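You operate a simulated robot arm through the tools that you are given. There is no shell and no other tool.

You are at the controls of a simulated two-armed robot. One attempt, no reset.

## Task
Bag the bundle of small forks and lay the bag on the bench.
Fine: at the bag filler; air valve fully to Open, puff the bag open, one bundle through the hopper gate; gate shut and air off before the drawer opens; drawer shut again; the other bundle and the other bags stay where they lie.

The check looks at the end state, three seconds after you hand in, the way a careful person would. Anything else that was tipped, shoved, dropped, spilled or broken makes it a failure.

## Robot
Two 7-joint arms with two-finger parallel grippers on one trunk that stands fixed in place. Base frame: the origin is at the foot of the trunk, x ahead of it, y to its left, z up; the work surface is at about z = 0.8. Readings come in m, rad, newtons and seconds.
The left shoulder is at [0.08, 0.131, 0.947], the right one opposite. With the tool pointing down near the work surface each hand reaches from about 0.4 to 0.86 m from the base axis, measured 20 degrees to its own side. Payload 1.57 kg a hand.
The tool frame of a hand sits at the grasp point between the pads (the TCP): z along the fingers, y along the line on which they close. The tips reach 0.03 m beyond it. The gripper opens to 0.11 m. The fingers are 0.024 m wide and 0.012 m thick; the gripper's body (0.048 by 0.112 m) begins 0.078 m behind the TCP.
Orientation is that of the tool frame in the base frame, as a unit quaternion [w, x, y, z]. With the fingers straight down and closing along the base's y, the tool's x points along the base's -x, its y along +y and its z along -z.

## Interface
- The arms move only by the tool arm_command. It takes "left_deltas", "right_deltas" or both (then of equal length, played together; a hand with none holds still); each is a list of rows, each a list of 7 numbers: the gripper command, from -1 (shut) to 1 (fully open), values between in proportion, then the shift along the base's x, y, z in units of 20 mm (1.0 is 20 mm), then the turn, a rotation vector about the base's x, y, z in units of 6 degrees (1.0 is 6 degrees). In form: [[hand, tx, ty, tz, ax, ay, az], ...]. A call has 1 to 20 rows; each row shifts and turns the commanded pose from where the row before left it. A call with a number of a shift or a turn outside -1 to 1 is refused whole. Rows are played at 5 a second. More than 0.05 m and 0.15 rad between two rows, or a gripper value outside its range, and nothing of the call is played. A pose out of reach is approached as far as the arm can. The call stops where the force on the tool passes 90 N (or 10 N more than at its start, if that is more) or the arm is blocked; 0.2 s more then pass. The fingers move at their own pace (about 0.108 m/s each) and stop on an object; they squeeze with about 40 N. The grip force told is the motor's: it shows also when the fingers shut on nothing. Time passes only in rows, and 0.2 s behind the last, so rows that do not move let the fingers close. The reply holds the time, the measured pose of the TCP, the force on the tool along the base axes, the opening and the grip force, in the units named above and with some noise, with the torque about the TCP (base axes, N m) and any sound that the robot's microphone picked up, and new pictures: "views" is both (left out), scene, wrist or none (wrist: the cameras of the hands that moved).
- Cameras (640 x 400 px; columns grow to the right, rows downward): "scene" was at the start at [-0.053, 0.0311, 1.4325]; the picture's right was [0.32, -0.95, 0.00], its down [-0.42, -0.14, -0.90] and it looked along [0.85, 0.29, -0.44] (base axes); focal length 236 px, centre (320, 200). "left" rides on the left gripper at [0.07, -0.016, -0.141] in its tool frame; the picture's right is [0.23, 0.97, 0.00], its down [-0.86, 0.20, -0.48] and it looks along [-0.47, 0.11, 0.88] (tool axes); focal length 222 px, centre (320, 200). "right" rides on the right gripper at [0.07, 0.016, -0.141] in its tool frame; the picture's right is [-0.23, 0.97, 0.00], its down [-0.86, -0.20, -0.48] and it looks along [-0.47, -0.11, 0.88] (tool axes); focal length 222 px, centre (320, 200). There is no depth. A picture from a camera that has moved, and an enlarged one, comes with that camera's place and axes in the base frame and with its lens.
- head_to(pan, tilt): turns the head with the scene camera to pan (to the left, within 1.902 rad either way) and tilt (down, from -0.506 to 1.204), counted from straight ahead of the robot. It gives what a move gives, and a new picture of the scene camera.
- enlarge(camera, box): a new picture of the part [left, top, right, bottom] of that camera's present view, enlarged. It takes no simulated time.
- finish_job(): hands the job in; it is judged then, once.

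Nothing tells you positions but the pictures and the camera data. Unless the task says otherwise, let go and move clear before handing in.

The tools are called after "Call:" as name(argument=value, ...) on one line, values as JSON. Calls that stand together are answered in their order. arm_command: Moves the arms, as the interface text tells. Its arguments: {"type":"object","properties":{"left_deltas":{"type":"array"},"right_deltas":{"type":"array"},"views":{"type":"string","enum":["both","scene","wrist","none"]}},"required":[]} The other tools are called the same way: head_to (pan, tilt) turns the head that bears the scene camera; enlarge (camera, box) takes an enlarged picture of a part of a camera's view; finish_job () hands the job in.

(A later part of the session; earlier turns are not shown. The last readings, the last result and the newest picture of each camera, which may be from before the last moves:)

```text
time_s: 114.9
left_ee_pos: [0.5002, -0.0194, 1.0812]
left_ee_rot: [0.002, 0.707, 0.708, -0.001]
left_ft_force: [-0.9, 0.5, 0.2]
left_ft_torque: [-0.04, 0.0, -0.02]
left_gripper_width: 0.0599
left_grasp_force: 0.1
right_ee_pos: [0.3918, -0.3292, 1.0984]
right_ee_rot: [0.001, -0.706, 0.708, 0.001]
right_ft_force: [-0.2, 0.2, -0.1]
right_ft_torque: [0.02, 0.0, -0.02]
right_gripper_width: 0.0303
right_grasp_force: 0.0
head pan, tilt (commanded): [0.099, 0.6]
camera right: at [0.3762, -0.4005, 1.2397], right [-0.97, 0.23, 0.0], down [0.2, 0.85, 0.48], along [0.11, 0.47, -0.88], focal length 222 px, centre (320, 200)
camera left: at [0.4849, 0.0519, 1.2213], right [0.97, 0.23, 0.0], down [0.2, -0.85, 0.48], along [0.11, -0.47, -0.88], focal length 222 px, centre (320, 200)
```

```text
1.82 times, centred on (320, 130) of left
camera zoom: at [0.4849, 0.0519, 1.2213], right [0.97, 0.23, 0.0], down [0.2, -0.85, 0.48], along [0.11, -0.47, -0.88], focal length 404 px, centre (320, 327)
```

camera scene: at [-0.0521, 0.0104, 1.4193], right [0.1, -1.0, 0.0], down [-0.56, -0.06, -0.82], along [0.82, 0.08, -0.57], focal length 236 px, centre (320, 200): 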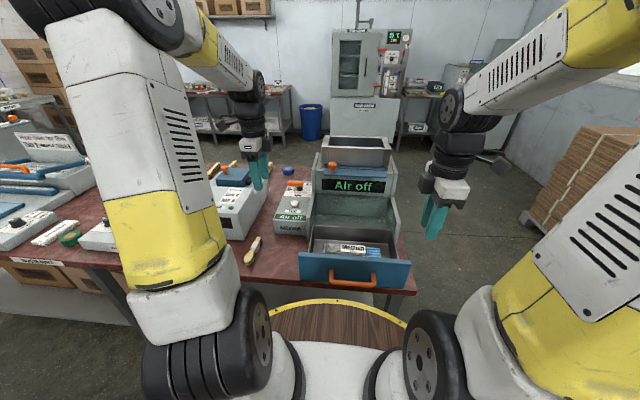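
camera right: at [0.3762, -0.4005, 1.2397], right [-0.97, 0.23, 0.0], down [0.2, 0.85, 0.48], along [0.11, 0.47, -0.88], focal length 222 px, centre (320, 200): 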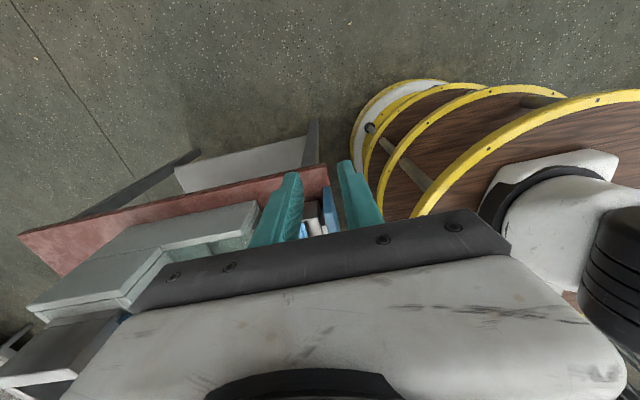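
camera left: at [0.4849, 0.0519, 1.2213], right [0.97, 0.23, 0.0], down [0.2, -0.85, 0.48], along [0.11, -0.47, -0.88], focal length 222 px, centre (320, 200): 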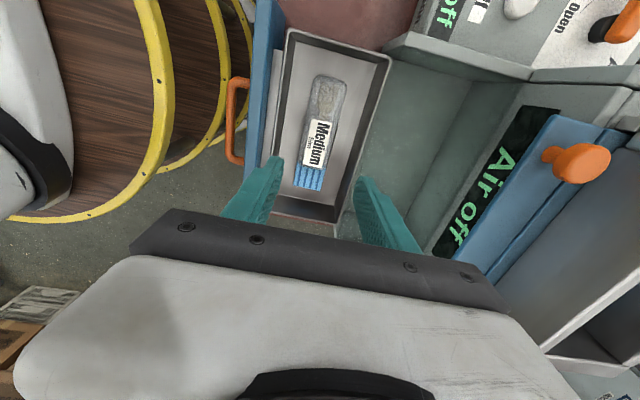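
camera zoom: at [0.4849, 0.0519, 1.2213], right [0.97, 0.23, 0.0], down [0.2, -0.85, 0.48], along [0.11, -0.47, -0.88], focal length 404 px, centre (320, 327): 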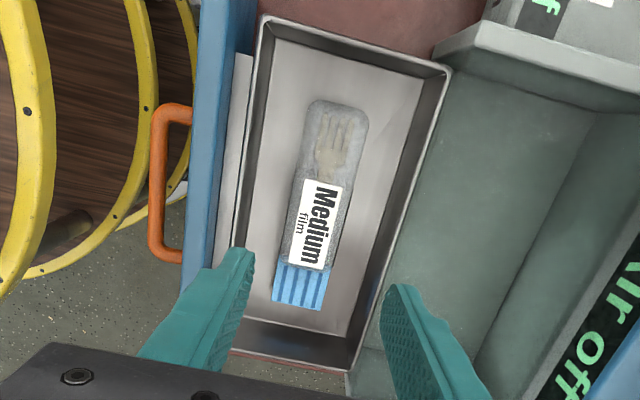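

The bag is now centred at x≈0.502 (0.477–0.529), y −0.084…0.057, and clear of the cover edge (~0.57). I descend to just above the tray and check.

Call:
arm_command(left_deltas=[[0.165, 0.15, -0.05, -0.9, 0, 0, 0], [0.165, 0, 0, -0.9, 0, 0, 0], [0.165, 0, 0, -0.9, 0, 0, 0], [0.165, 0, 0, -0.9, 0, 0, 0], [0.165, 0, 0, -0.9, 0, 0, 0], [0.165, 0, 0, -0.9, 0, 0, 0], [0.165, 0, 0, -0.9, 0, 0, 0], [0.165, 0, 0, -0.9, 0, 0, 0], [0.165, 0, 0, 0, 0, 0, 0]], views="both")

Call:
enlarge(camera="left", box=[180, 60, 460, 260])

Call:
enlarge(camera="scene", box=[285, 200, 405, 290])

```text
time_s: 116.9
left_ee_pos: [0.5023, -0.0205, 0.9375]
left_ee_rot: [0.002, 0.706, 0.708, 0.0]
left_ft_force: [-0.2, 0.6, -0.4]
left_ft_torque: [0.01, 0.01, 0.03]
left_gripper_width: 0.0642
left_grasp_force: 0.1
right_ee_pos: [0.3921, -0.3294, 1.099]
right_ee_rot: [0.001, -0.706, 0.708, 0.002]
right_ft_force: [0.1, 0.1, -0.4]
right_ft_torque: [0.0, 0.0, 0.04]
right_gripper_width: 0.0304
right_grasp_force: 0.1
head pan, tilt (commanded): [0.099, 0.6]
camera scene: at [-0.052, 0.0102, 1.4193], right [0.1, -1.0, 0.0], down [-0.56, -0.06, -0.82], along [0.82, 0.08, -0.57], focal length 236 px, centre (320, 200)
camera left: at [0.4874, 0.0511, 1.0769], right [0.97, 0.23, 0.0], down [0.2, -0.85, 0.48], along [0.11, -0.47, -0.88], focal length 222 px, centre (320, 200)
```

scene: 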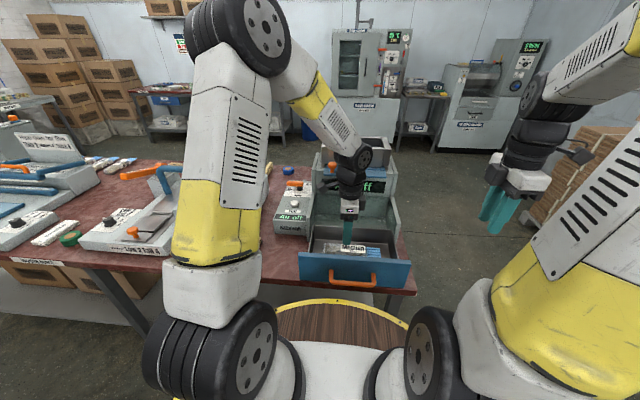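
left: 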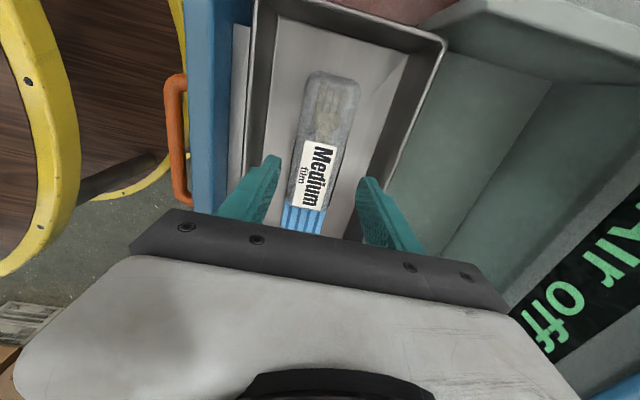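

```text
2.00 times, centred on (320, 160) of left
camera zoom: at [0.4874, 0.0511, 1.0769], right [0.97, 0.23, 0.0], down [0.2, -0.85, 0.48], along [0.11, -0.47, -0.88], focal length 444 px, centre (320, 280)
```

zoom: 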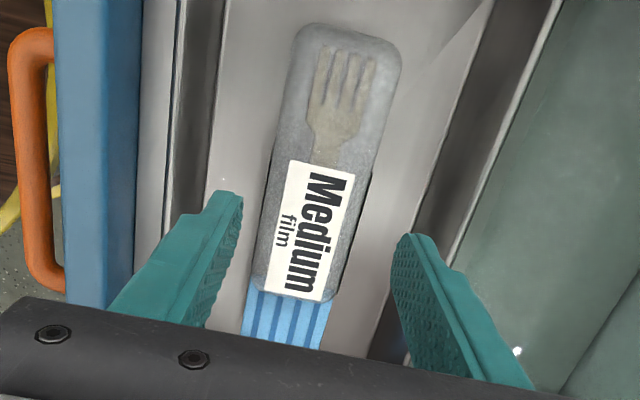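

```text
4.44 times, centred on (345, 245) of scene
camera zoom: at [-0.052, 0.0102, 1.4193], right [0.1, -1.0, 0.0], down [-0.56, -0.06, -0.82], along [0.82, 0.08, -0.57], focal length 1047 px, centre (209, 0)
```

zoom: 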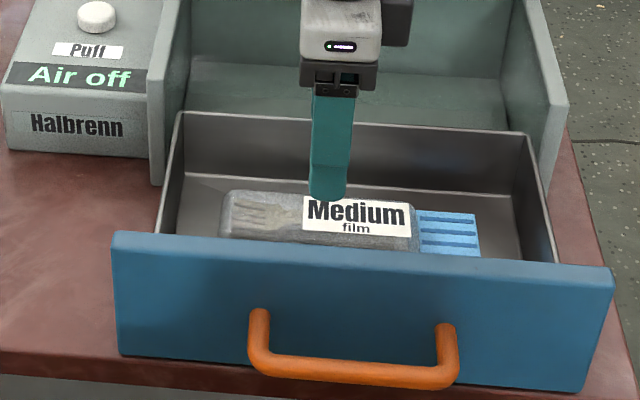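

The fingertips straddle the bag symmetrically inside the tray walls. I descend the remaining 6.5 cm in small steps.

Call:
arm_command(left_deltas=[[0.165, 0, 0, -0.4, 0, 0, 0], [0.165, 0, 0, -0.4, 0, 0, 0], [0.165, 0, 0, -0.4, 0, 0, 0], [0.165, 0, 0, -0.4, 0, 0, 0], [0.165, 0, 0, -0.4, 0, 0, 0], [0.165, 0, 0, -0.4, 0, 0, 0], [0.165, 0, 0, -0.4, 0, 0, 0], [0.165, 0, 0, -0.4, 0, 0, 0], [0.165, 0, 0, 0, 0, 0, 0]], views="both")

Call:
enlarge(camera="left", box=[180, 60, 460, 260])

Call:
enlarge(camera="scene", box=[285, 200, 405, 290])

```text
time_s: 118.9
left_ee_pos: [0.5026, -0.02, 0.8724]
left_ee_rot: [0.002, 0.706, 0.708, 0.0]
left_ft_force: [0.4, 0.0, 0.0]
left_ft_torque: [0.01, -0.01, -0.01]
left_gripper_width: 0.0641
left_grasp_force: 0.0
right_ee_pos: [0.3921, -0.3286, 1.0993]
right_ee_rot: [0.001, -0.705, 0.709, 0.002]
right_ft_force: [-0.5, -0.5, 0.2]
right_ft_torque: [0.03, -0.05, -0.02]
right_gripper_width: 0.0301
right_grasp_force: 0.0
head pan, tilt (commanded): [0.099, 0.6]
camera scene: at [-0.052, 0.0102, 1.4193], right [0.1, -1.0, 0.0], down [-0.56, -0.06, -0.82], along [0.82, 0.08, -0.57], focal length 236 px, centre (320, 200)
camera left: at [0.4871, 0.0508, 1.0131], right [0.97, 0.23, 0.0], down [0.2, -0.85, 0.48], along [0.11, -0.47, -0.88], focal length 222 px, centre (320, 200)
```

scene: 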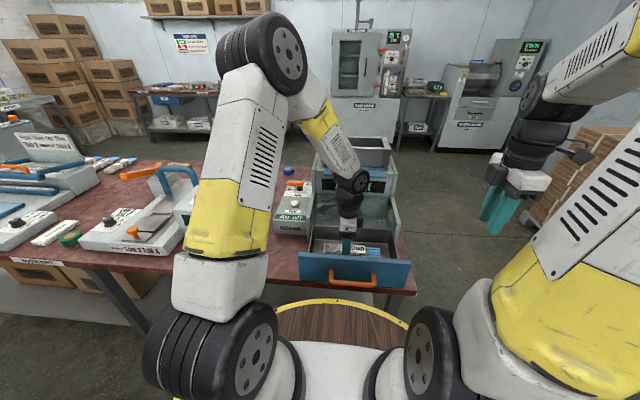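
left: 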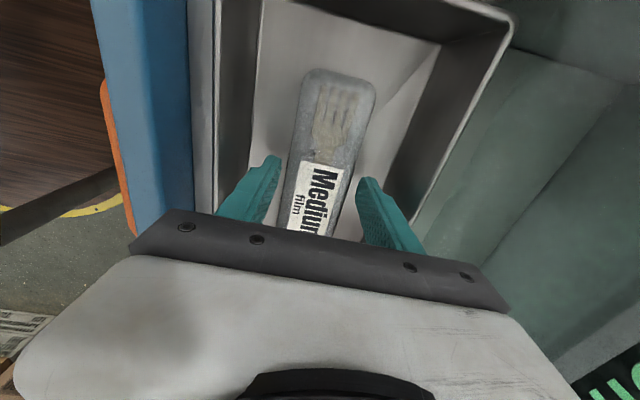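

```text
2.00 times, centred on (320, 160) of left
camera zoom: at [0.4871, 0.0508, 1.0131], right [0.97, 0.23, 0.0], down [0.2, -0.85, 0.48], along [0.11, -0.47, -0.88], focal length 444 px, centre (320, 280)
```

zoom: 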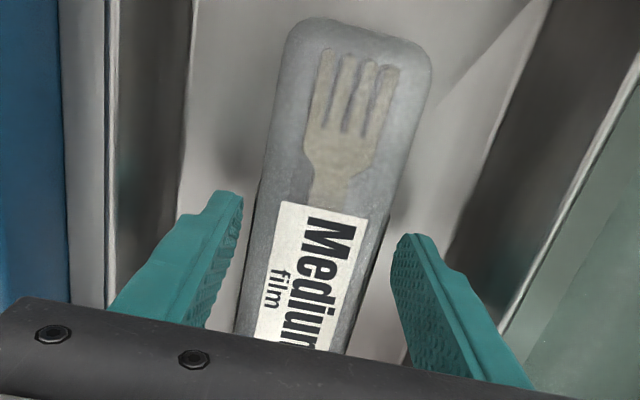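

```text
4.44 times, centred on (345, 245) of scene
camera zoom: at [-0.052, 0.0102, 1.4193], right [0.1, -1.0, 0.0], down [-0.56, -0.06, -0.82], along [0.82, 0.08, -0.57], focal length 1047 px, centre (209, 0)
```

zoom: 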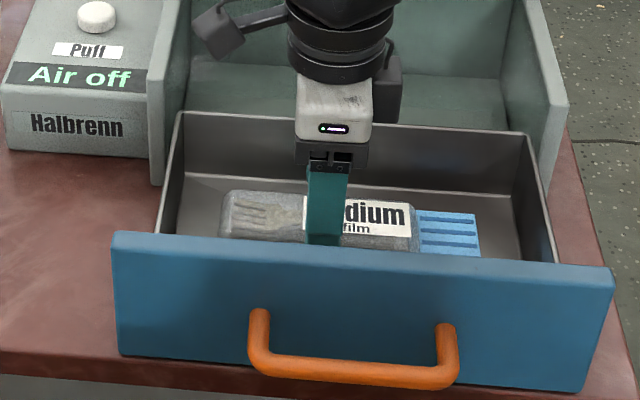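

No contact and well centred; tips are at z≈0.842 beside the bag. Lower 4 mm and close.

Call:
arm_command(left_deltas=[[0.165, 0, 0, -0.2, 0, 0, 0], [-0.2, 0, 0, 0, 0, 0, 0], [-0.6, 0, 0, 0, 0, 0, 0], [-1, 0, 0, 0, 0, 0, 0], [-1, 0, 0, 0, 0, 0, 0]], views="wrist")

Call:
enlarge(camera="scene", box=[285, 200, 405, 290])

```text
time_s: 120.1
left_ee_pos: [0.502, -0.0194, 0.869]
left_ee_rot: [0.002, 0.706, 0.708, -0.001]
left_ft_force: [0.5, 0.1, 1.8]
left_ft_torque: [-0.03, 0.0, 0.03]
left_gripper_width: 0.0527
left_grasp_force: 39.7
right_ee_pos: [0.3928, -0.33, 1.0985]
right_ee_rot: [0.002, -0.707, 0.708, 0.002]
right_ft_force: [0.0, -0.1, -0.2]
right_ft_torque: [0.0, -0.02, 0.02]
right_gripper_width: 0.0302
right_grasp_force: 0.0
head pan, tilt (commanded): [0.099, 0.6]
camera left: at [0.4875, 0.0509, 1.0091], right [0.97, 0.23, 0.0], down [0.2, -0.85, 0.48], along [0.11, -0.47, -0.88], focal length 222 px, centre (320, 200)
```

left: 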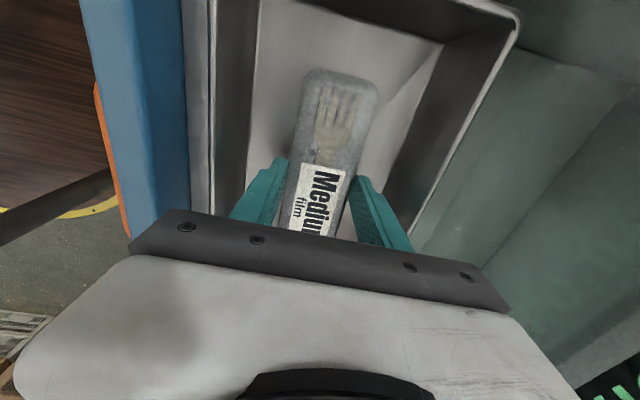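

```text
4.44 times, centred on (345, 245) of scene
camera zoom: at [-0.052, 0.0102, 1.4193], right [0.1, -1.0, 0.0], down [-0.56, -0.06, -0.82], along [0.82, 0.08, -0.57], focal length 1047 px, centre (209, 0)
```

zoom: 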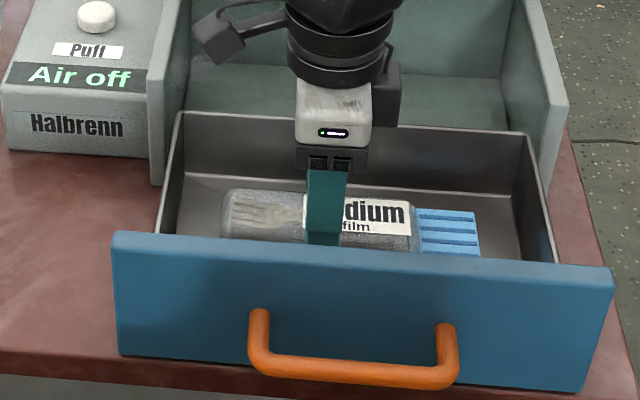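

Bag gripped (5.3 cm wide, 40 N). Lifting straight up.

Call:
arm_command(left_deltas=[[-1, 0, 0, 0.3, 0, 0, 0], [-1, 0, 0, 0.5, 0, 0, 0], [-1, 0, 0, 0.7, 0, 0, 0], [-1, 0, 0, 0.8, 0, 0, 0], [-1, 0, 0, 0.8, 0, 0, 0], [-1, 0, 0, 0.8, 0, 0, 0], [-1, 0, 0, 0.8, 0, 0, 0], [-1, 0, 0, 0.8, 0, 0, 0], [-1, 0, 0, 0.8, 0, 0, 0], [-1, 0, 0, 0, 0, 0, 0]], views="both")

Call:
enlarge(camera="scene", box=[265, 170, 425, 290])

```text
time_s: 122.3
left_ee_pos: [0.5024, -0.0191, 0.9952]
left_ee_rot: [0.001, 0.707, 0.708, -0.001]
left_ft_force: [0.4, 0.9, -0.4]
left_ft_torque: [-0.02, -0.02, 0.03]
left_gripper_width: 0.0528
left_grasp_force: 40.1
right_ee_pos: [0.3921, -0.328, 1.0988]
right_ee_rot: [0.001, -0.705, 0.709, 0.001]
right_ft_force: [-0.9, 0.3, -0.3]
right_ft_torque: [0.0, 0.03, -0.01]
right_gripper_width: 0.0303
right_grasp_force: 0.0
head pan, tilt (commanded): [0.099, 0.6]
camera scene: at [-0.052, 0.0102, 1.4193], right [0.1, -1.0, 0.0], down [-0.56, -0.06, -0.82], along [0.82, 0.08, -0.57], focal length 236 px, centre (320, 200)
camera left: at [0.4873, 0.051, 1.135], right [0.97, 0.23, 0.0], down [0.2, -0.85, 0.48], along [0.11, -0.47, -0.88], focal length 222 px, centre (320, 200)
```

scene: 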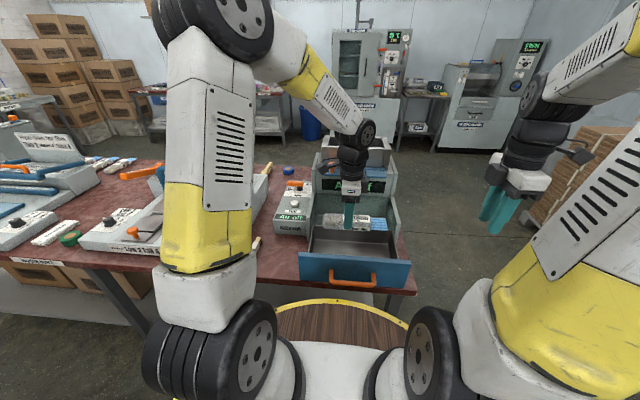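
left: 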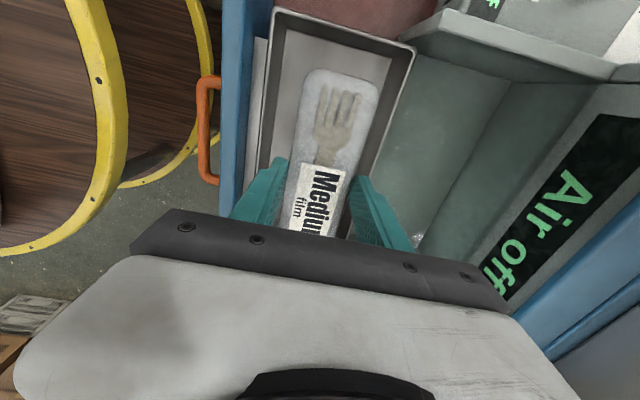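

```text
3.33 times, centred on (345, 230) of scene
camera zoom: at [-0.052, 0.0102, 1.4193], right [0.1, -1.0, 0.0], down [-0.56, -0.06, -0.82], along [0.82, 0.08, -0.57], focal length 785 px, centre (237, 100)
```

zoom: 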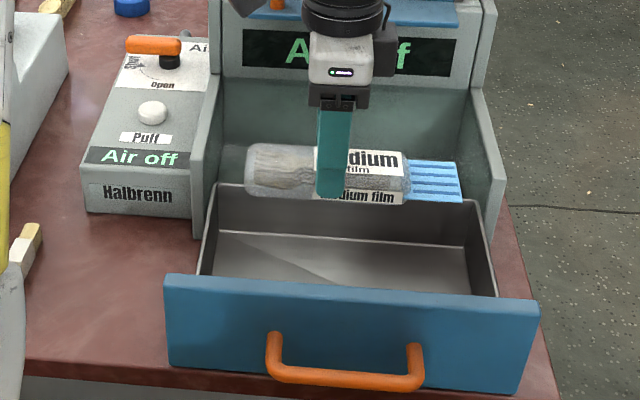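

The bag is out and the tray is empty. I'll hold the bag with the left hand over the clear bench spot in front of the control box, while the right hand returns to the handle to shut the drawer.

Call:
arm_command(left_deltas=[[-1, 0, 0.5, 0.3, 0, 0, 0], [-1, 0, 0.9, 0, 0, 0, 0], [-1, 0, 0.95, 0, 0, 0, 0], [-1, 0, 0.95, 0, 0, 0, 0], [-1, 0, 0.95, 0, 0, 0, 0], [-1, 0, 0.95, 0, 0, 0, 0], [-1, 0, 0.95, 0, 0, 0, 0], [-1, 0, 0.95, 0, 0, 0, 0], [-1, 0, 0.95, 0, 0, 0, 0], [-1, 0, 0.95, 0, 0, 0, 0], [-1, 0, 0.95, 0, 0, 0, 0], [-1, 0, 0.5, 0, 0, 0, 0], [-1, 0, 0, 0, 0, 0, 0], [-1, 0, 0, 0, 0, 0, 0], [-1, 0, 0, 0, 0, 0, 0], [-1, 0, 0, 0, 0, 0, 0], [-1, 0, 0, 0, 0, 0, 0], [-1, 0, 0, 0, 0, 0, 0], [-1, 0, 0, 0, 0, 0, 0], [-1, 0, 0, 0, 0, 0, 0]], right_deltas=[[-0.45, 0, 0, 0, 0, 0, 0], [-0.45, 0, 0, 0, 0, 0, 0], [-0.45, 0, 0, 0, 0, 0, 0], [-0.45, -0.1, 0.95, 0, 0, 0, 0], [-0.45, -0.1, 0.95, 0, 0, 0, 0], [-0.45, -0.1, 0.95, 0, 0, 0, 0], [-0.45, -0.1, 0.95, 0, 0, 0, 0], [-0.45, -0.1, 0.95, 0, 0, 0, 0], [-0.45, -0.1, 0.95, 0, 0, 0, 0], [-0.45, -0.1, 0.95, 0, 0, 0, 0], [-0.45, -0.1, 0.95, 0, 0, 0, 0], [-0.45, -0.1, 0.95, 0, 0, 0, 0], [-0.45, -0.1, 0.95, 0, 0, 0, 0], [-0.45, -0.1, 0.95, 0, 0, 0, 0], [-0.45, -0.1, 0.95, 0, 0, 0, 0], [-0.45, -0.1, 0.95, 0, 0, 0, 0], [-0.45, -0.1, 0.95, 0, 0, 0, 0], [-0.45, 0, 0.95, 0, 0, 0, 0], [-0.45, 0, 0, -0.5, 0, 0, 0], [-0.45, 0, 0, -0.5, 0, 0, 0]], views="both")

Call:
enlarge(camera="right", box=[200, 40, 440, 220])

```text
time_s: 126.5
left_ee_pos: [0.5028, 0.1889, 1.0007]
left_ee_rot: [0.002, 0.707, 0.707, -0.001]
left_ft_force: [0.1, -0.2, -0.9]
left_ft_torque: [0.0, 0.0, -0.03]
left_gripper_width: 0.0526
left_grasp_force: 40.1
right_ee_pos: [0.3645, -0.0438, 1.0785]
right_ee_rot: [0.001, -0.706, 0.708, 0.0]
right_ft_force: [-0.5, -1.1, 0.6]
right_ft_torque: [-0.04, 0.0, 0.01]
right_gripper_width: 0.0306
right_grasp_force: 0.1
head pan, tilt (commanded): [0.099, 0.6]
camera scene: at [-0.0521, 0.0103, 1.4193], right [0.1, -1.0, 0.0], down [-0.56, -0.06, -0.82], along [0.82, 0.08, -0.57], focal length 236 px, centre (320, 200)
camera right: at [0.3479, -0.1157, 1.2194], right [-0.97, 0.23, 0.0], down [0.2, 0.85, 0.48], along [0.11, 0.47, -0.88], focal length 222 px, centre (320, 200)
camera left: at [0.4875, 0.26, 1.1406], right [0.97, 0.23, 0.0], down [0.2, -0.85, 0.48], along [0.11, -0.47, -0.88], focal length 222 px, centre (320, 200)
```

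scene: 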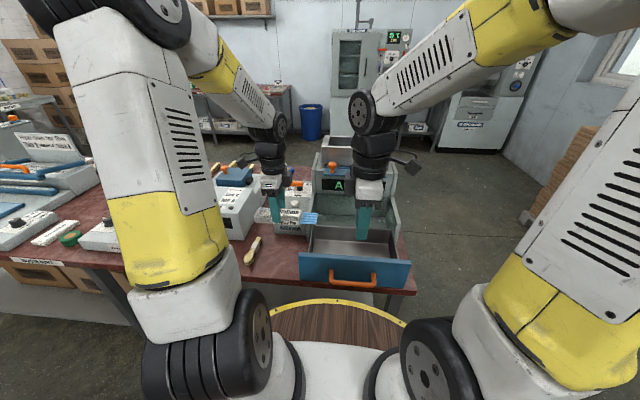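
right: 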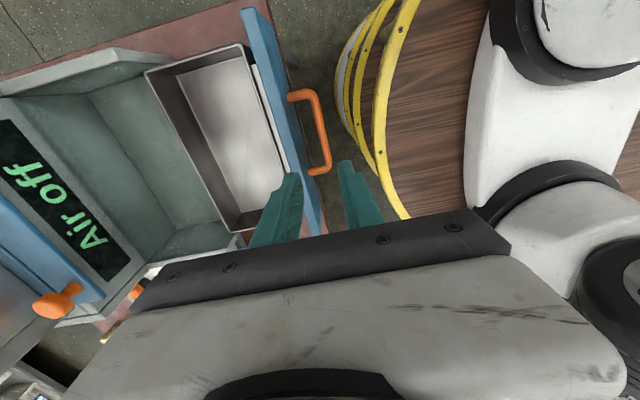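
left: 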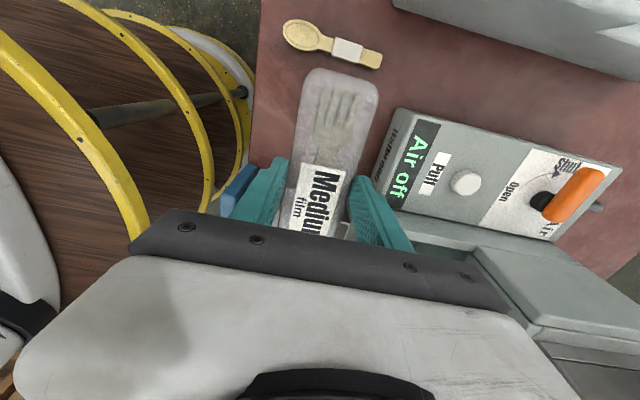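

```text
2.22 times, centred on (320, 130) of right
camera zoom: at [0.3479, -0.1157, 1.2194], right [-0.97, 0.23, 0.0], down [0.2, 0.85, 0.48], along [0.11, 0.47, -0.88], focal length 494 px, centre (320, 356)
```

zoom: 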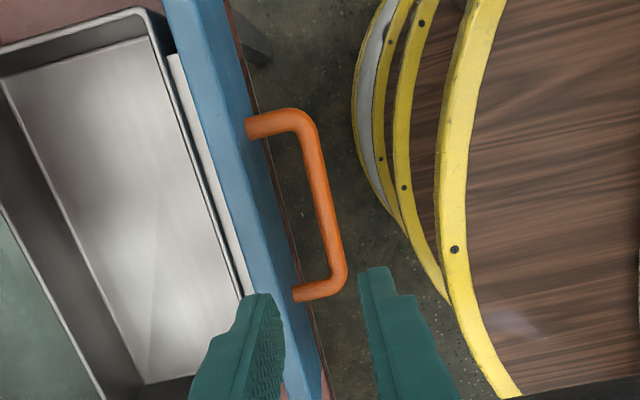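

The drawer handle bar sits ~4 mm ahead of the hand centre; I correct that, descend around it and stop with fingers straddling the bar.

Call:
arm_command(right_deltas=[[-0.45, 0.2, 0, -0.95, 0, 0, 0], [-0.45, 0, 0, -0.95, 0, 0, 0], [-0.45, 0, 0, -0.95, 0, 0, 0], [-0.45, 0, 0, -0.95, 0, 0, 0], [-0.45, 0, 0, -0.95, 0, 0, 0], [-0.45, 0, 0, -0.95, 0, 0, 0], [-0.45, 0, 0, -0.95, 0, 0, 0], [-0.45, 0, 0, -0.95, 0, 0, 0], [-0.45, 0, 0, -0.6, 0, 0, 0], [-0.45, 0, 0, -0.4, 0, 0, 0], [-0.45, 0, 0, -0.4, 0, 0, 0], [-0.45, 0, 0, -0.4, 0, 0, 0], [-0.45, 0, 0, -0.4, 0, 0, 0], [-0.45, 0, 0, -0.4, 0, 0, 0], [-1, 0, 0, 0, 0, 0, 0], [-1, 0, 0, 0, 0, 0, 0]], views="wrist")

```text
time_s: 129.9
left_ee_pos: [0.5032, 0.1898, 1.0008]
left_ee_rot: [0.002, 0.706, 0.708, -0.001]
left_ft_force: [0.4, 0.6, 0.3]
left_ft_torque: [-0.03, 0.01, -0.02]
left_gripper_width: 0.0525
left_grasp_force: 39.8
right_ee_pos: [0.3682, -0.0444, 0.8736]
right_ee_rot: [0.001, -0.706, 0.709, 0.001]
right_ft_force: [1.9, 1.4, -6.6]
right_ft_torque: [0.09, -0.03, -0.61]
right_gripper_width: 0.0138
right_grasp_force: 30.3
head pan, tilt (commanded): [0.099, 0.6]
camera right: at [0.3521, -0.1158, 1.0154], right [-0.97, 0.23, 0.0], down [0.2, 0.85, 0.48], along [0.11, 0.47, -0.88], focal length 222 px, centre (320, 200)
```

right: 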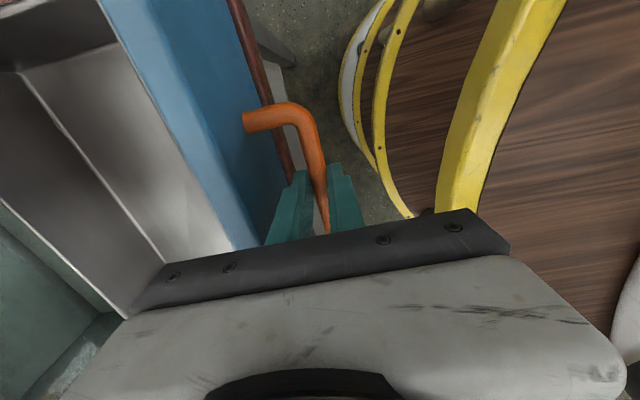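

Handle gripped at x=0.368. Now I push the drawer shut (toward x≈0.509).

Call:
arm_command(right_deltas=[[-1, 0.3, 0, 0, 0, 0, 0], [-1, 0.5, 0, 0, 0, 0, 0], [-1, 0.5, 0, 0, 0, 0, 0], [-1, 0.5, 0, 0, 0, 0, 0], [-1, 0.5, 0, 0, 0, 0, 0], [-1, 0.5, 0, 0, 0, 0, 0], [-1, 0.5, 0, 0, 0, 0, 0], [-1, 0.5, 0, 0, 0, 0, 0], [-1, 0.5, 0, 0, 0, 0, 0], [-1, 0.5, 0, 0, 0, 0, 0], [-1, 0.5, 0, 0, 0, 0, 0], [-1, 0.5, 0, 0, 0, 0, 0], [-1, 0.5, 0, 0, 0, 0, 0], [-1, 0.5, 0, 0, 0, 0, 0], [-1, 0.3, 0, 0, 0, 0, 0], [-1, 0, 0, 0, 0, 0, 0]], views="both")

Call:
enlarge(camera="scene", box=[265, 150, 425, 270])

```text
time_s: 133.3
left_ee_pos: [0.5032, 0.1887, 0.9999]
left_ee_rot: [0.001, 0.707, 0.708, -0.001]
left_ft_force: [-1.0, -0.1, -0.1]
left_ft_torque: [0.01, -0.01, 0.01]
left_gripper_width: 0.0527
left_grasp_force: 40.3
right_ee_pos: [0.509, -0.0439, 0.8739]
right_ee_rot: [0.002, -0.706, 0.708, 0.0]
right_ft_force: [0.2, 0.8, 5.3]
right_ft_torque: [-0.33, 0.05, -0.6]
right_gripper_width: 0.0137
right_grasp_force: 30.0
head pan, tilt (commanded): [0.099, 0.6]
camera scene: at [-0.052, 0.0104, 1.4193], right [0.1, -1.0, 0.0], down [-0.56, -0.06, -0.82], along [0.82, 0.08, -0.57], focal length 236 px, centre (320, 200)
camera right: at [0.494, -0.1158, 1.0153], right [-0.97, 0.23, 0.0], down [0.2, 0.85, 0.48], along [0.11, 0.47, -0.88], focal length 222 px, centre (320, 200)
```

scene: 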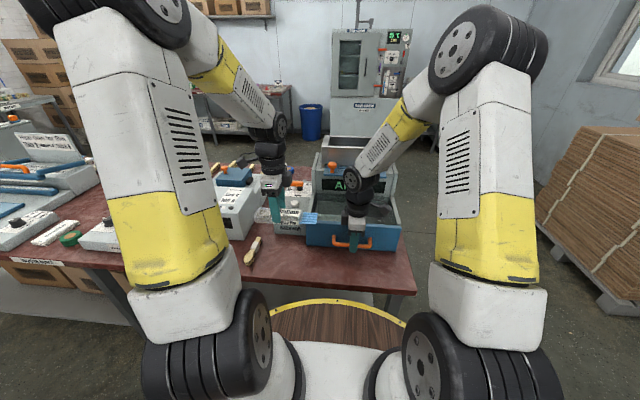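
right: 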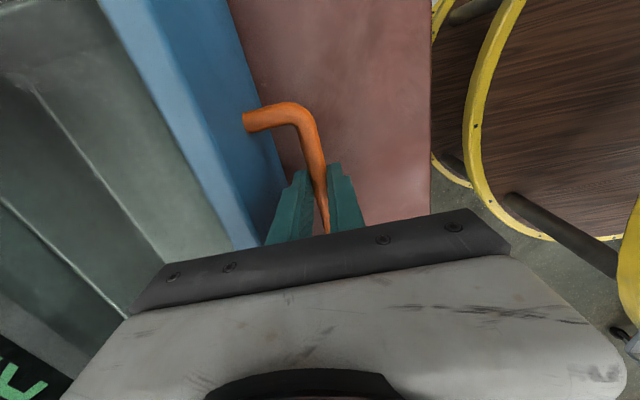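

```text
3.33 times, centred on (345, 210) of scene
camera zoom: at [-0.052, 0.0104, 1.4193], right [0.1, -1.0, 0.0], down [-0.56, -0.06, -0.82], along [0.82, 0.08, -0.57], focal length 785 px, centre (237, 167)
```

zoom: 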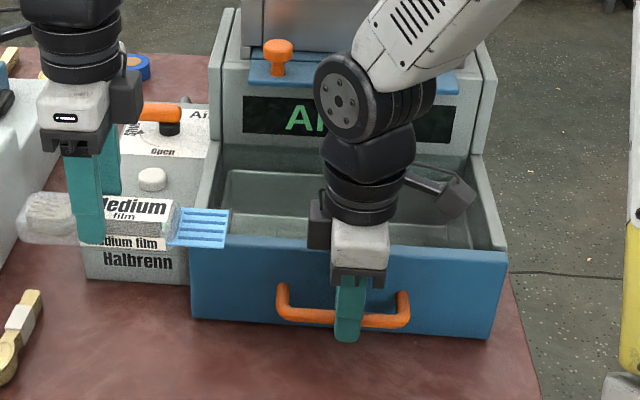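

Drawer back at x≈0.509. I nudge it a little further to make sure it is fully shut against its stop.

Call:
arm_command(right_deltas=[[-1, 0.15, 0, 0, 0, 0, 0], [-1, 0.15, 0, 0, 0, 0, 0], [-1, 0, 0, 0, 0, 0, 0]], views="none")

```text
time_s: 134.1
left_ee_pos: [0.5013, 0.1892, 1.0028]
left_ee_rot: [0.003, 0.706, 0.708, 0.0]
left_ft_force: [0.2, -0.4, 0.4]
left_ft_torque: [0.02, 0.0, 0.0]
left_gripper_width: 0.0524
left_grasp_force: 39.8
right_ee_pos: [0.5133, -0.0451, 0.8736]
right_ee_rot: [-0.001, -0.707, 0.707, 0.002]
right_ft_force: [-19.3, -1.1, 17.1]
right_ft_torque: [-0.15, 0.39, -0.61]
right_gripper_width: 0.0137
right_grasp_force: 30.2
head pan, tilt (commanded): [0.099, 0.6]
```

The drawer is hard against its shut stop (19 N). I release the handle and lift the right hand clear to the right.

Call:
arm_command(right_deltas=[[-1, -0.2, 0, 0, 0, 0, 0], [-0.45, 0, 0, 0, 0, 0, 0], [-0.45, 0, 0, 0, 0, 0, 0], [-0.45, 0, 0, 0.5, 0, 0, 0], [-0.45, 0, 0, 0.8, 0, 0, 0], [-0.45, 0, 0, 1, 0, 0, 0], [-0.45, 0, 0, 1, 0, 0, 0], [-0.45, 0, 0, 1, 0, 0, 0], [-0.45, 0, 0, 1, 0, 0, 0], [-0.45, 0, 0, 1, 0, 0, 0], [-0.45, 0, 0, 1, 0, 0, 0], [-0.45, 0, -0.6, 1, 0, 0, 0], [-0.45, -0.2, -0.9, 0.5, 0, 0, 0], [-0.45, -0.2, -0.9, 0, 0, 0, 0], [-0.45, -0.2, -0.9, 0, 0, 0, 0], [-0.45, -0.2, -0.9, 0, 0, 0, 0], [-0.45, -0.2, -0.9, 0, 0, 0, 0], [-0.45, -0.2, -0.9, 0, 0, 0, 0], [-0.45, -0.2, -0.9, 0, 0, 0, 0], [-0.45, -0.2, -0.9, 0, 0, 0, 0]], views="both")

Call:
enlarge(camera="scene", box=[225, 150, 425, 290])

Call:
enlarge(camera="left", box=[200, 0, 640, 260])

```text
time_s: 138.3
left_ee_pos: [0.5024, 0.1888, 1.0]
left_ee_rot: [0.002, 0.707, 0.707, 0.0]
left_ft_force: [-1.1, -0.4, -0.7]
left_ft_torque: [0.0, -0.01, 0.03]
left_gripper_width: 0.0526
left_grasp_force: 40.1
right_ee_pos: [0.4787, -0.2007, 1.05]
right_ee_rot: [0.002, -0.706, 0.708, 0.001]
right_ft_force: [-0.6, -0.1, 0.4]
right_ft_torque: [-0.01, -0.02, 0.0]
right_gripper_width: 0.0302
right_grasp_force: 0.1
head pan, tilt (commanded): [0.099, 0.6]
camera scene: at [-0.0519, 0.0104, 1.4193], right [0.1, -0.99, 0.0], down [-0.56, -0.06, -0.82], along [0.82, 0.08, -0.57], focal length 236 px, centre (320, 200)
camera right: at [0.4638, -0.2719, 1.1914], right [-0.97, 0.23, 0.0], down [0.2, 0.85, 0.48], along [0.11, 0.47, -0.88], focal length 222 px, centre (320, 200)
```

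scene: 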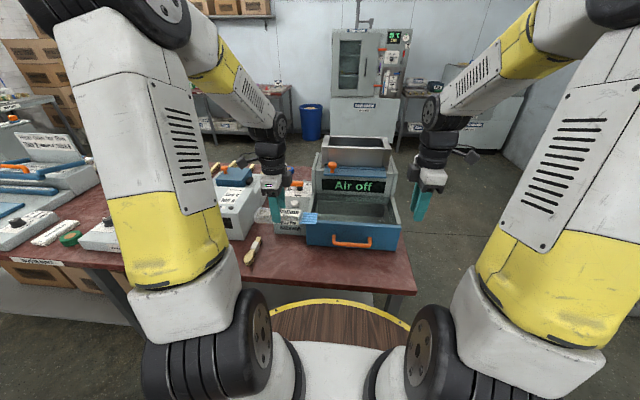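
right: 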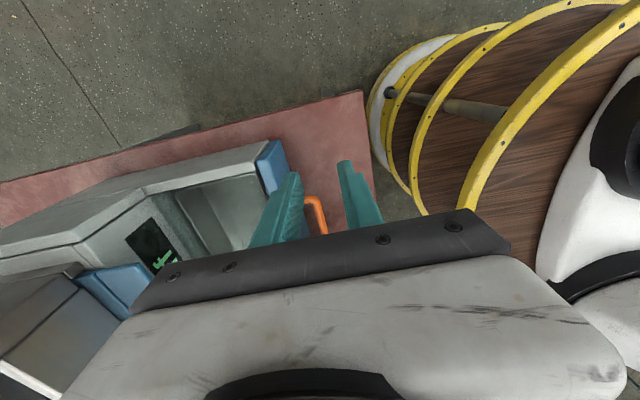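

```text
2.86 times, centred on (325, 220) of scene
camera zoom: at [-0.0519, 0.0104, 1.4193], right [0.1, -0.99, 0.0], down [-0.56, -0.06, -0.82], along [0.82, 0.08, -0.57], focal length 673 px, centre (306, 143)
```

zoom: 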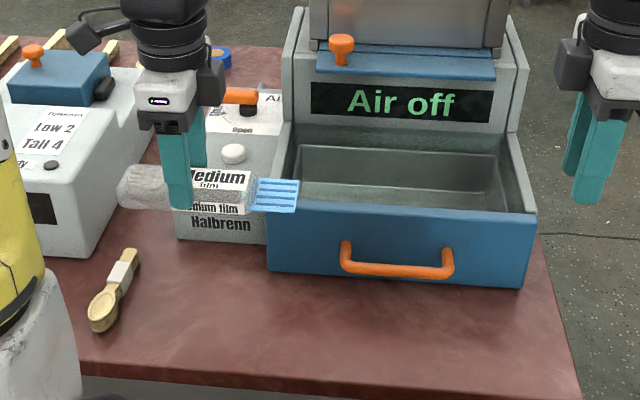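

```text
1.45 times, centred on (420, 130) of left
camera zoom: at [0.4876, 0.2601, 1.1406], right [0.97, 0.23, 0.0], down [0.2, -0.85, 0.48], along [0.11, -0.47, -0.88], focal length 323 px, centre (174, 302)
```

zoom: 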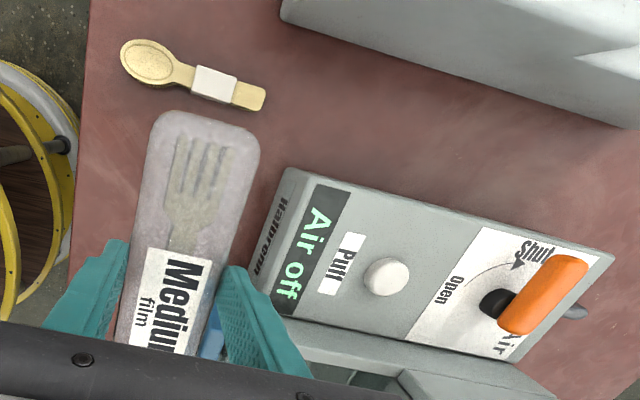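

Drawer shut, gate shut, air off. Now I lower the bag onto the free bench area between the spoon bundle and the drawer handle.

Call:
arm_command(left_deltas=[[-1, -0.2, -0.2, -0.6, 0, 0, 0], [-1, -0.2, -0.2, -0.9, 0, 0, 0], [-1, -0.2, -0.1, -0.9, 0, 0, 0], [-1, -0.2, -0.1, -0.9, 0, 0, 0], [-1, 0, 0, -0.9, 0, 0, 0], [-1, 0, 0, -0.9, 0, 0, 0], [-1, 0, 0, -0.9, 0, 0, 0], [-1, 0, 0, -0.9, 0, 0, 0], [-1, 0, 0, -0.4, 0, 0, 0], [-1, 0, 0, 0, 0, 0, 0]], views="both")

Call:
enlarge(camera="scene", box=[225, 180, 385, 290])

```text
time_s: 140.5
left_ee_pos: [0.4882, 0.1773, 0.8551]
left_ee_rot: [0.002, 0.706, 0.708, -0.001]
left_ft_force: [0.0, -0.9, -0.3]
left_ft_torque: [-0.03, 0.01, 0.01]
left_gripper_width: 0.0526
left_grasp_force: 39.9
right_ee_pos: [0.4794, -0.201, 1.0491]
right_ee_rot: [0.001, -0.705, 0.709, 0.001]
right_ft_force: [-0.4, 0.2, -0.4]
right_ft_torque: [0.0, 0.0, 0.0]
right_gripper_width: 0.0303
right_grasp_force: 0.2
head pan, tilt (commanded): [0.099, 0.6]
camera scene: at [-0.052, 0.0103, 1.4193], right [0.1, -1.0, 0.0], down [-0.56, -0.06, -0.82], along [0.82, 0.08, -0.57], focal length 236 px, centre (320, 200)
camera left: at [0.4716, 0.2479, 0.9952], right [0.97, 0.23, 0.0], down [0.2, -0.85, 0.48], along [0.11, -0.47, -0.88], focal length 222 px, centre (320, 200)
```

scene: 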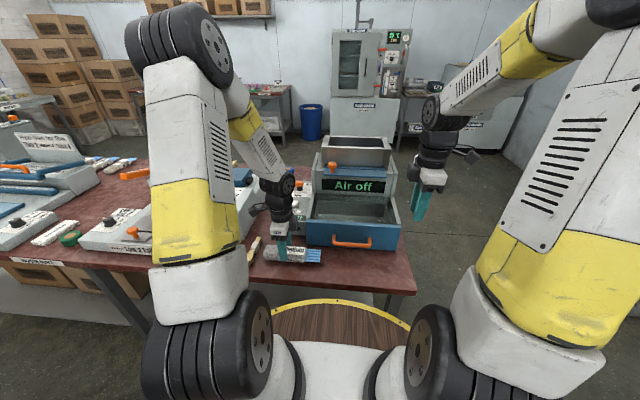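
left: 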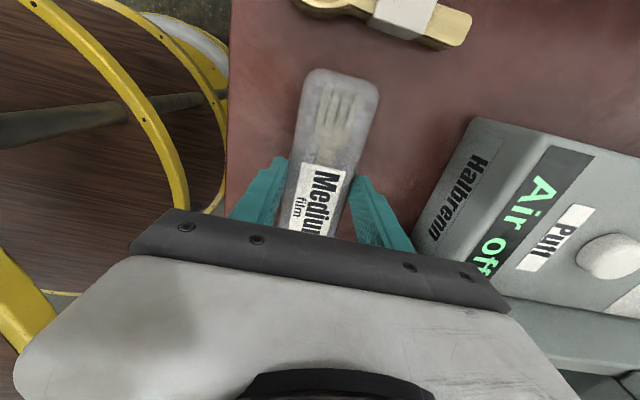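

```text
3.64 times, centred on (305, 235) of scene
camera zoom: at [-0.052, 0.0103, 1.4193], right [0.1, -1.0, 0.0], down [-0.56, -0.06, -0.82], along [0.82, 0.08, -0.57], focal length 856 px, centre (374, 73)
```

zoom: 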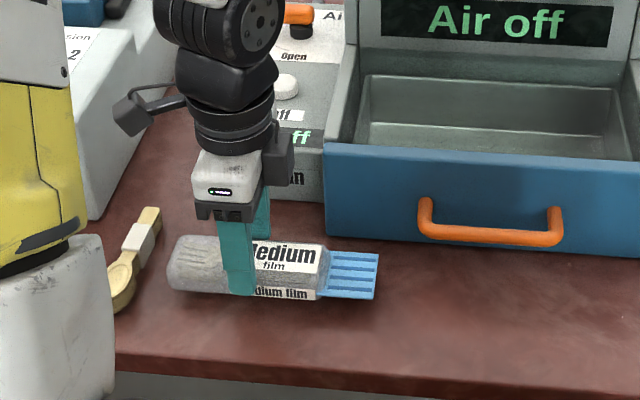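

Just above the bench; lowering the last bit in 4 mm steps until contact.

Call:
arm_command(left_deltas=[[-1, 0, 0, -0.2, 0, 0, 0], [-1, 0, 0, -0.2, 0, 0, 0], [-1, 0, 0, -0.15, 0, 0, 0], [-1, 0, 0, 0, 0, 0, 0]], views="none")

```text
time_s: 141.5
left_ee_pos: [0.4862, 0.1783, 0.8453]
left_ee_rot: [0.002, 0.707, 0.707, 0.0]
left_ft_force: [-4.4, 1.5, 32.6]
left_ft_torque: [0.06, 0.28, -0.02]
left_gripper_width: 0.0528
left_grasp_force: 40.3
right_ee_pos: [0.4795, -0.2008, 1.0506]
right_ee_rot: [0.002, -0.707, 0.708, 0.001]
right_ft_force: [0.1, 0.1, 0.2]
right_ft_torque: [0.01, -0.01, 0.01]
right_gripper_width: 0.0303
right_grasp_force: 0.1
head pan, tilt (commanded): [0.099, 0.6]
```

The bag rests on the bench (33 N). I ease up 1.5 mm, open the fingers, and rise straight up.

Call:
arm_command(left_deltas=[[-1, 0, 0, 0.07, 0, 0, 0], [0.0, 0, 0, 0, 0, 0, 0], [0.3, 0, 0, 0, 0, 0, 0], [0.3, 0, 0, 0, 0, 0, 0], [0.3, 0, 0, 0.4, 0, 0, 0], [0.3, 0, 0, 0.7, 0, 0, 0], [0.3, 0, 0, 0.9, 0, 0, 0], [0.3, 0, 0, 0.9, 0, 0, 0], [0.3, 0, 0, 0.9, 0, 0, 0], [0.3, 0, 0, 0.9, 0, 0, 0], [0.3, 0, 0, 0.9, 0, 0, 0], [0.3, 0, 0, 0.9, 0, 0, 0], [0.3, 0, 0, 0, 0, 0, 0]], views="both")

Call:
enlarge(camera="scene", box=[225, 150, 425, 290])

```text
time_s: 144.3
left_ee_pos: [0.4861, 0.1775, 0.9762]
left_ee_rot: [0.002, 0.707, 0.707, -0.002]
left_ft_force: [0.3, 0.1, 0.9]
left_ft_torque: [0.0, -0.02, -0.02]
left_gripper_width: 0.0714
left_grasp_force: 0.1
right_ee_pos: [0.4804, -0.1998, 1.0502]
right_ee_rot: [0.001, -0.706, 0.708, 0.002]
right_ft_force: [-0.5, -0.1, -0.1]
right_ft_torque: [0.0, 0.0, -0.05]
right_gripper_width: 0.0304
right_grasp_force: 0.1
head pan, tilt (commanded): [0.099, 0.6]
camera scene: at [-0.052, 0.0103, 1.4193], right [0.1, -1.0, 0.0], down [-0.56, -0.06, -0.82], along [0.82, 0.08, -0.57], focal length 236 px, centre (320, 200)
camera left: at [0.4714, 0.2479, 1.116], right [0.97, 0.23, 0.0], down [0.2, -0.85, 0.48], along [0.11, -0.47, -0.88], focal length 222 px, centre (320, 200)
```

scene: 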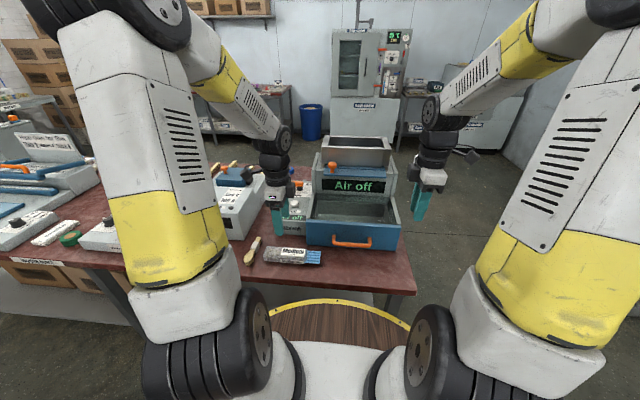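
left: 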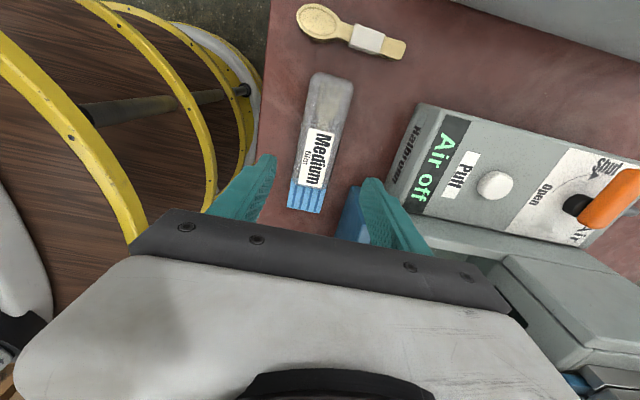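

```text
2.86 times, centred on (325, 220) of scene
camera zoom: at [-0.052, 0.0103, 1.4193], right [0.1, -1.0, 0.0], down [-0.56, -0.06, -0.82], along [0.82, 0.08, -0.57], focal length 673 px, centre (306, 143)
```

zoom: 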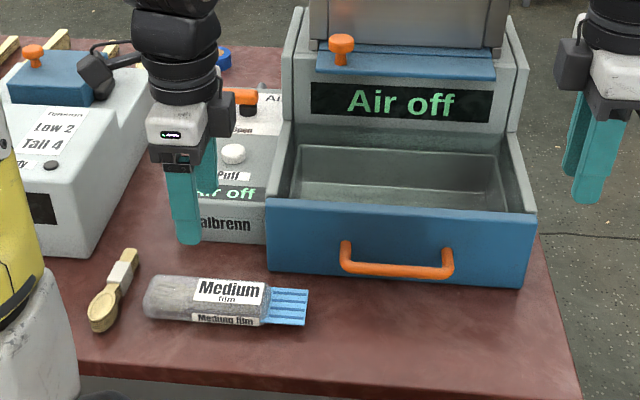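

The bag lies flat on the bench beside the spoon bundle, all controls off/shut. I move both hands well clear and take a final look around, including into the hopper.

Call:
arm_command(left_deltas=[[0.3, 0, 0.3, 1, 0, 0, 0], [0.3, 0, 0.3, 1, 0, 0, 0], [0.3, 0, 0.4, 1, 0, 0, 0], [0.3, 0, 0.6, 1, 0, 0, 0], [0.3, 0, 0.8, 1, 0, 0, 0], [0.3, 0, 0.8, 1, 0, 0, 0], [0.3, 0, 0.8, 1, 0, 0, 0], [0.3, 0, 0.8, 1, 0, 0, 0], [0.3, 0, 0.8, 1, 0, 0, 0], [0.3, 0, 0.8, 1, 0, 0, 0], [0.3, 0, 0.8, 1, 0, 0, 0], [0.3, 0, 0.8, 1, 0, 0, 0]], right_deltas=[[-0.45, 0.3, 0, 1, 0, 0, 0], [-0.45, 0.3, 0, 1, 0, 0, 0], [-0.45, 0.3, 0, 1, 0, 0, 0], [-0.45, 0.3, 0, 1, 0, 0, 0], [-0.45, 0.3, 0, 1, 0, 0, 0], [-0.45, 0.3, 0, 1, 0, 0, 0], [-0.45, 0.3, 0, 1, 0, 0, 0], [-0.45, 0.3, 0, 1, 0, 0, 0], [-0.45, 0.3, 0, 1, 0, 0, 0], [-0.45, 0.3, 0, 1, 0, 0, 0], [-0.45, 0.3, 0, 1, 0, 0, 0], [-0.45, 0, 0, 0, 0, 0, 0]], views="both")

Call:
enlarge(camera="scene", box=[225, 130, 425, 290])

Call:
enlarge(camera="right", box=[0, 0, 400, 260])

```text
time_s: 146.9
left_ee_pos: [0.4873, 0.3374, 1.2167]
left_ee_rot: [0.001, 0.706, 0.708, -0.001]
left_ft_force: [0.9, 0.7, 0.6]
left_ft_torque: [-0.02, -0.01, -0.01]
left_gripper_width: 0.0716
left_grasp_force: 0.0
right_ee_pos: [0.5469, -0.1996, 1.2699]
right_ee_rot: [0.001, -0.706, 0.708, 0.001]
right_ft_force: [-0.3, -0.6, 0.6]
right_ft_torque: [-0.03, -0.02, -0.01]
right_gripper_width: 0.0303
right_grasp_force: 0.1
head pan, tilt (commanded): [0.099, 0.6]
camera scene: at [-0.052, 0.0102, 1.4193], right [0.1, -1.0, 0.0], down [-0.56, -0.06, -0.82], along [0.82, 0.08, -0.57], focal length 236 px, centre (320, 200)
camera right: at [0.5305, -0.2715, 1.4114], right [-0.97, 0.23, 0.0], down [0.2, 0.85, 0.48], along [0.11, 0.47, -0.88], focal length 222 px, centre (320, 200)
camera left: at [0.4718, 0.4083, 1.3561], right [0.97, 0.23, 0.0], down [0.2, -0.85, 0.48], along [0.11, -0.47, -0.88], focal length 222 px, centre (320, 200)
```

scene: 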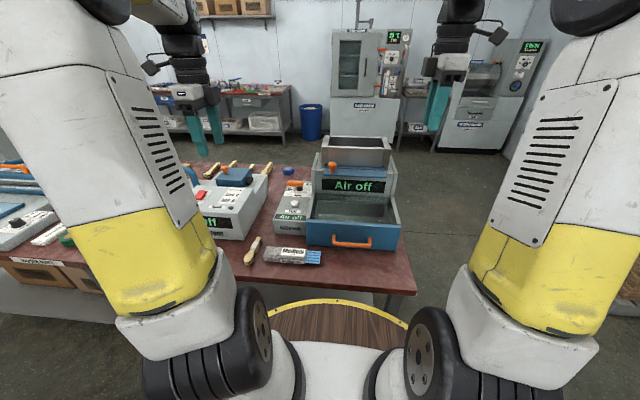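
right: 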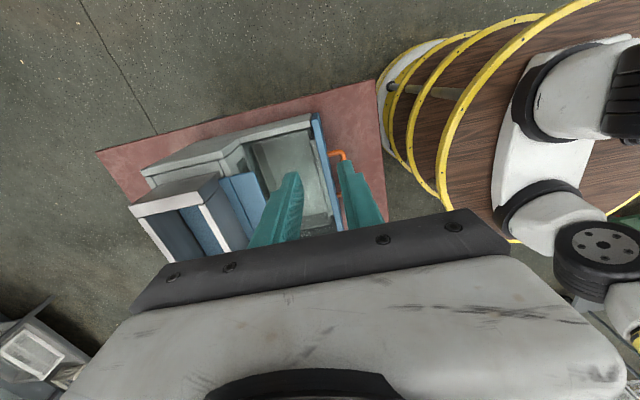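
left: 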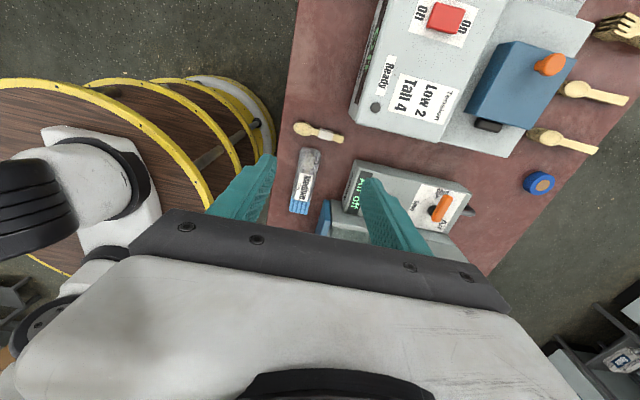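

```text
2.50 times, centred on (325, 210) of scene
camera zoom: at [-0.052, 0.0102, 1.4193], right [0.1, -1.0, 0.0], down [-0.56, -0.06, -0.82], along [0.82, 0.08, -0.57], focal length 589 px, centre (308, 175)
```

zoom: 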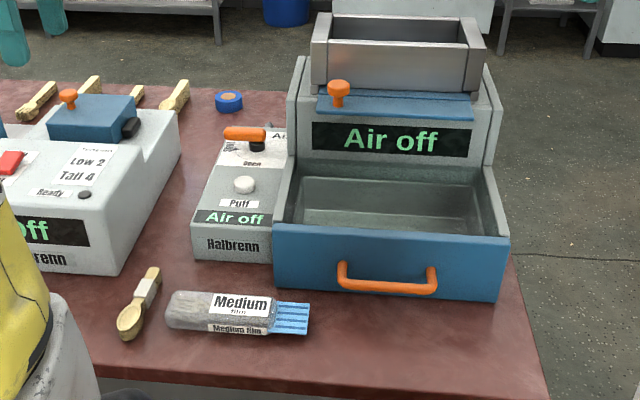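

```text
1.54 times, centred on (200, 130) of right
camera zoom: at [0.5305, -0.2715, 1.4114], right [-0.97, 0.23, 0.0], down [0.2, 0.85, 0.48], along [0.11, 0.47, -0.88], focal length 342 px, centre (505, 308)
```

zoom: 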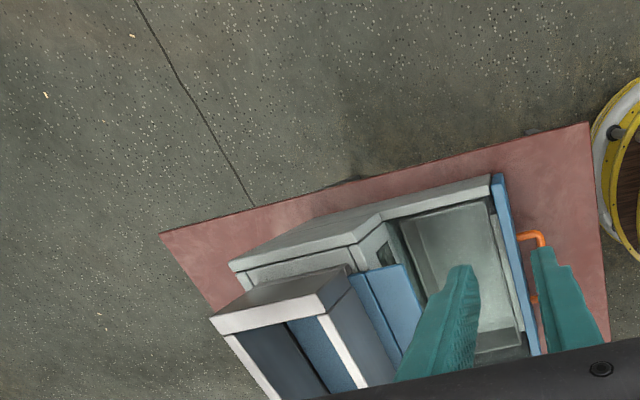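

Call:
enlarge(camera="left", box=[270, 90, 500, 240])

Call:
enlarge(camera="scene", box=[270, 130, 400, 260])

```text
2.67 times, centred on (385, 165) of left
camera zoom: at [0.4718, 0.4083, 1.3561], right [0.97, 0.23, 0.0], down [0.2, -0.85, 0.48], along [0.11, -0.47, -0.88], focal length 592 px, centre (147, 293)
```

zoom: 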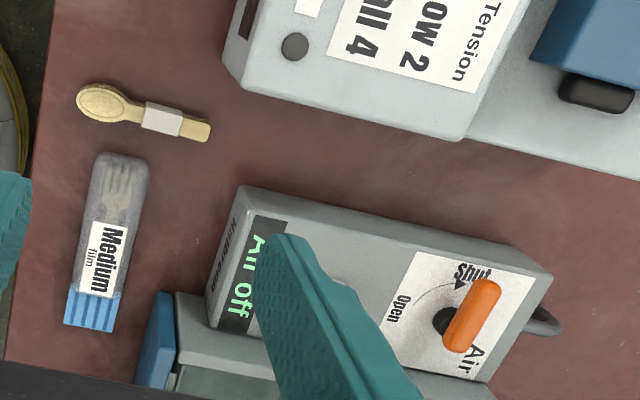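

```text
3.08 times, centred on (335, 195) of scene
camera zoom: at [-0.052, 0.0102, 1.4193], right [0.1, -1.0, 0.0], down [-0.56, -0.06, -0.82], along [0.82, 0.08, -0.57], focal length 725 px, centre (274, 215)
```

zoom: 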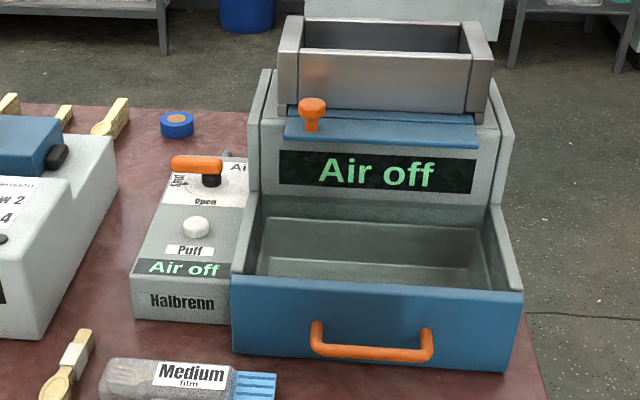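

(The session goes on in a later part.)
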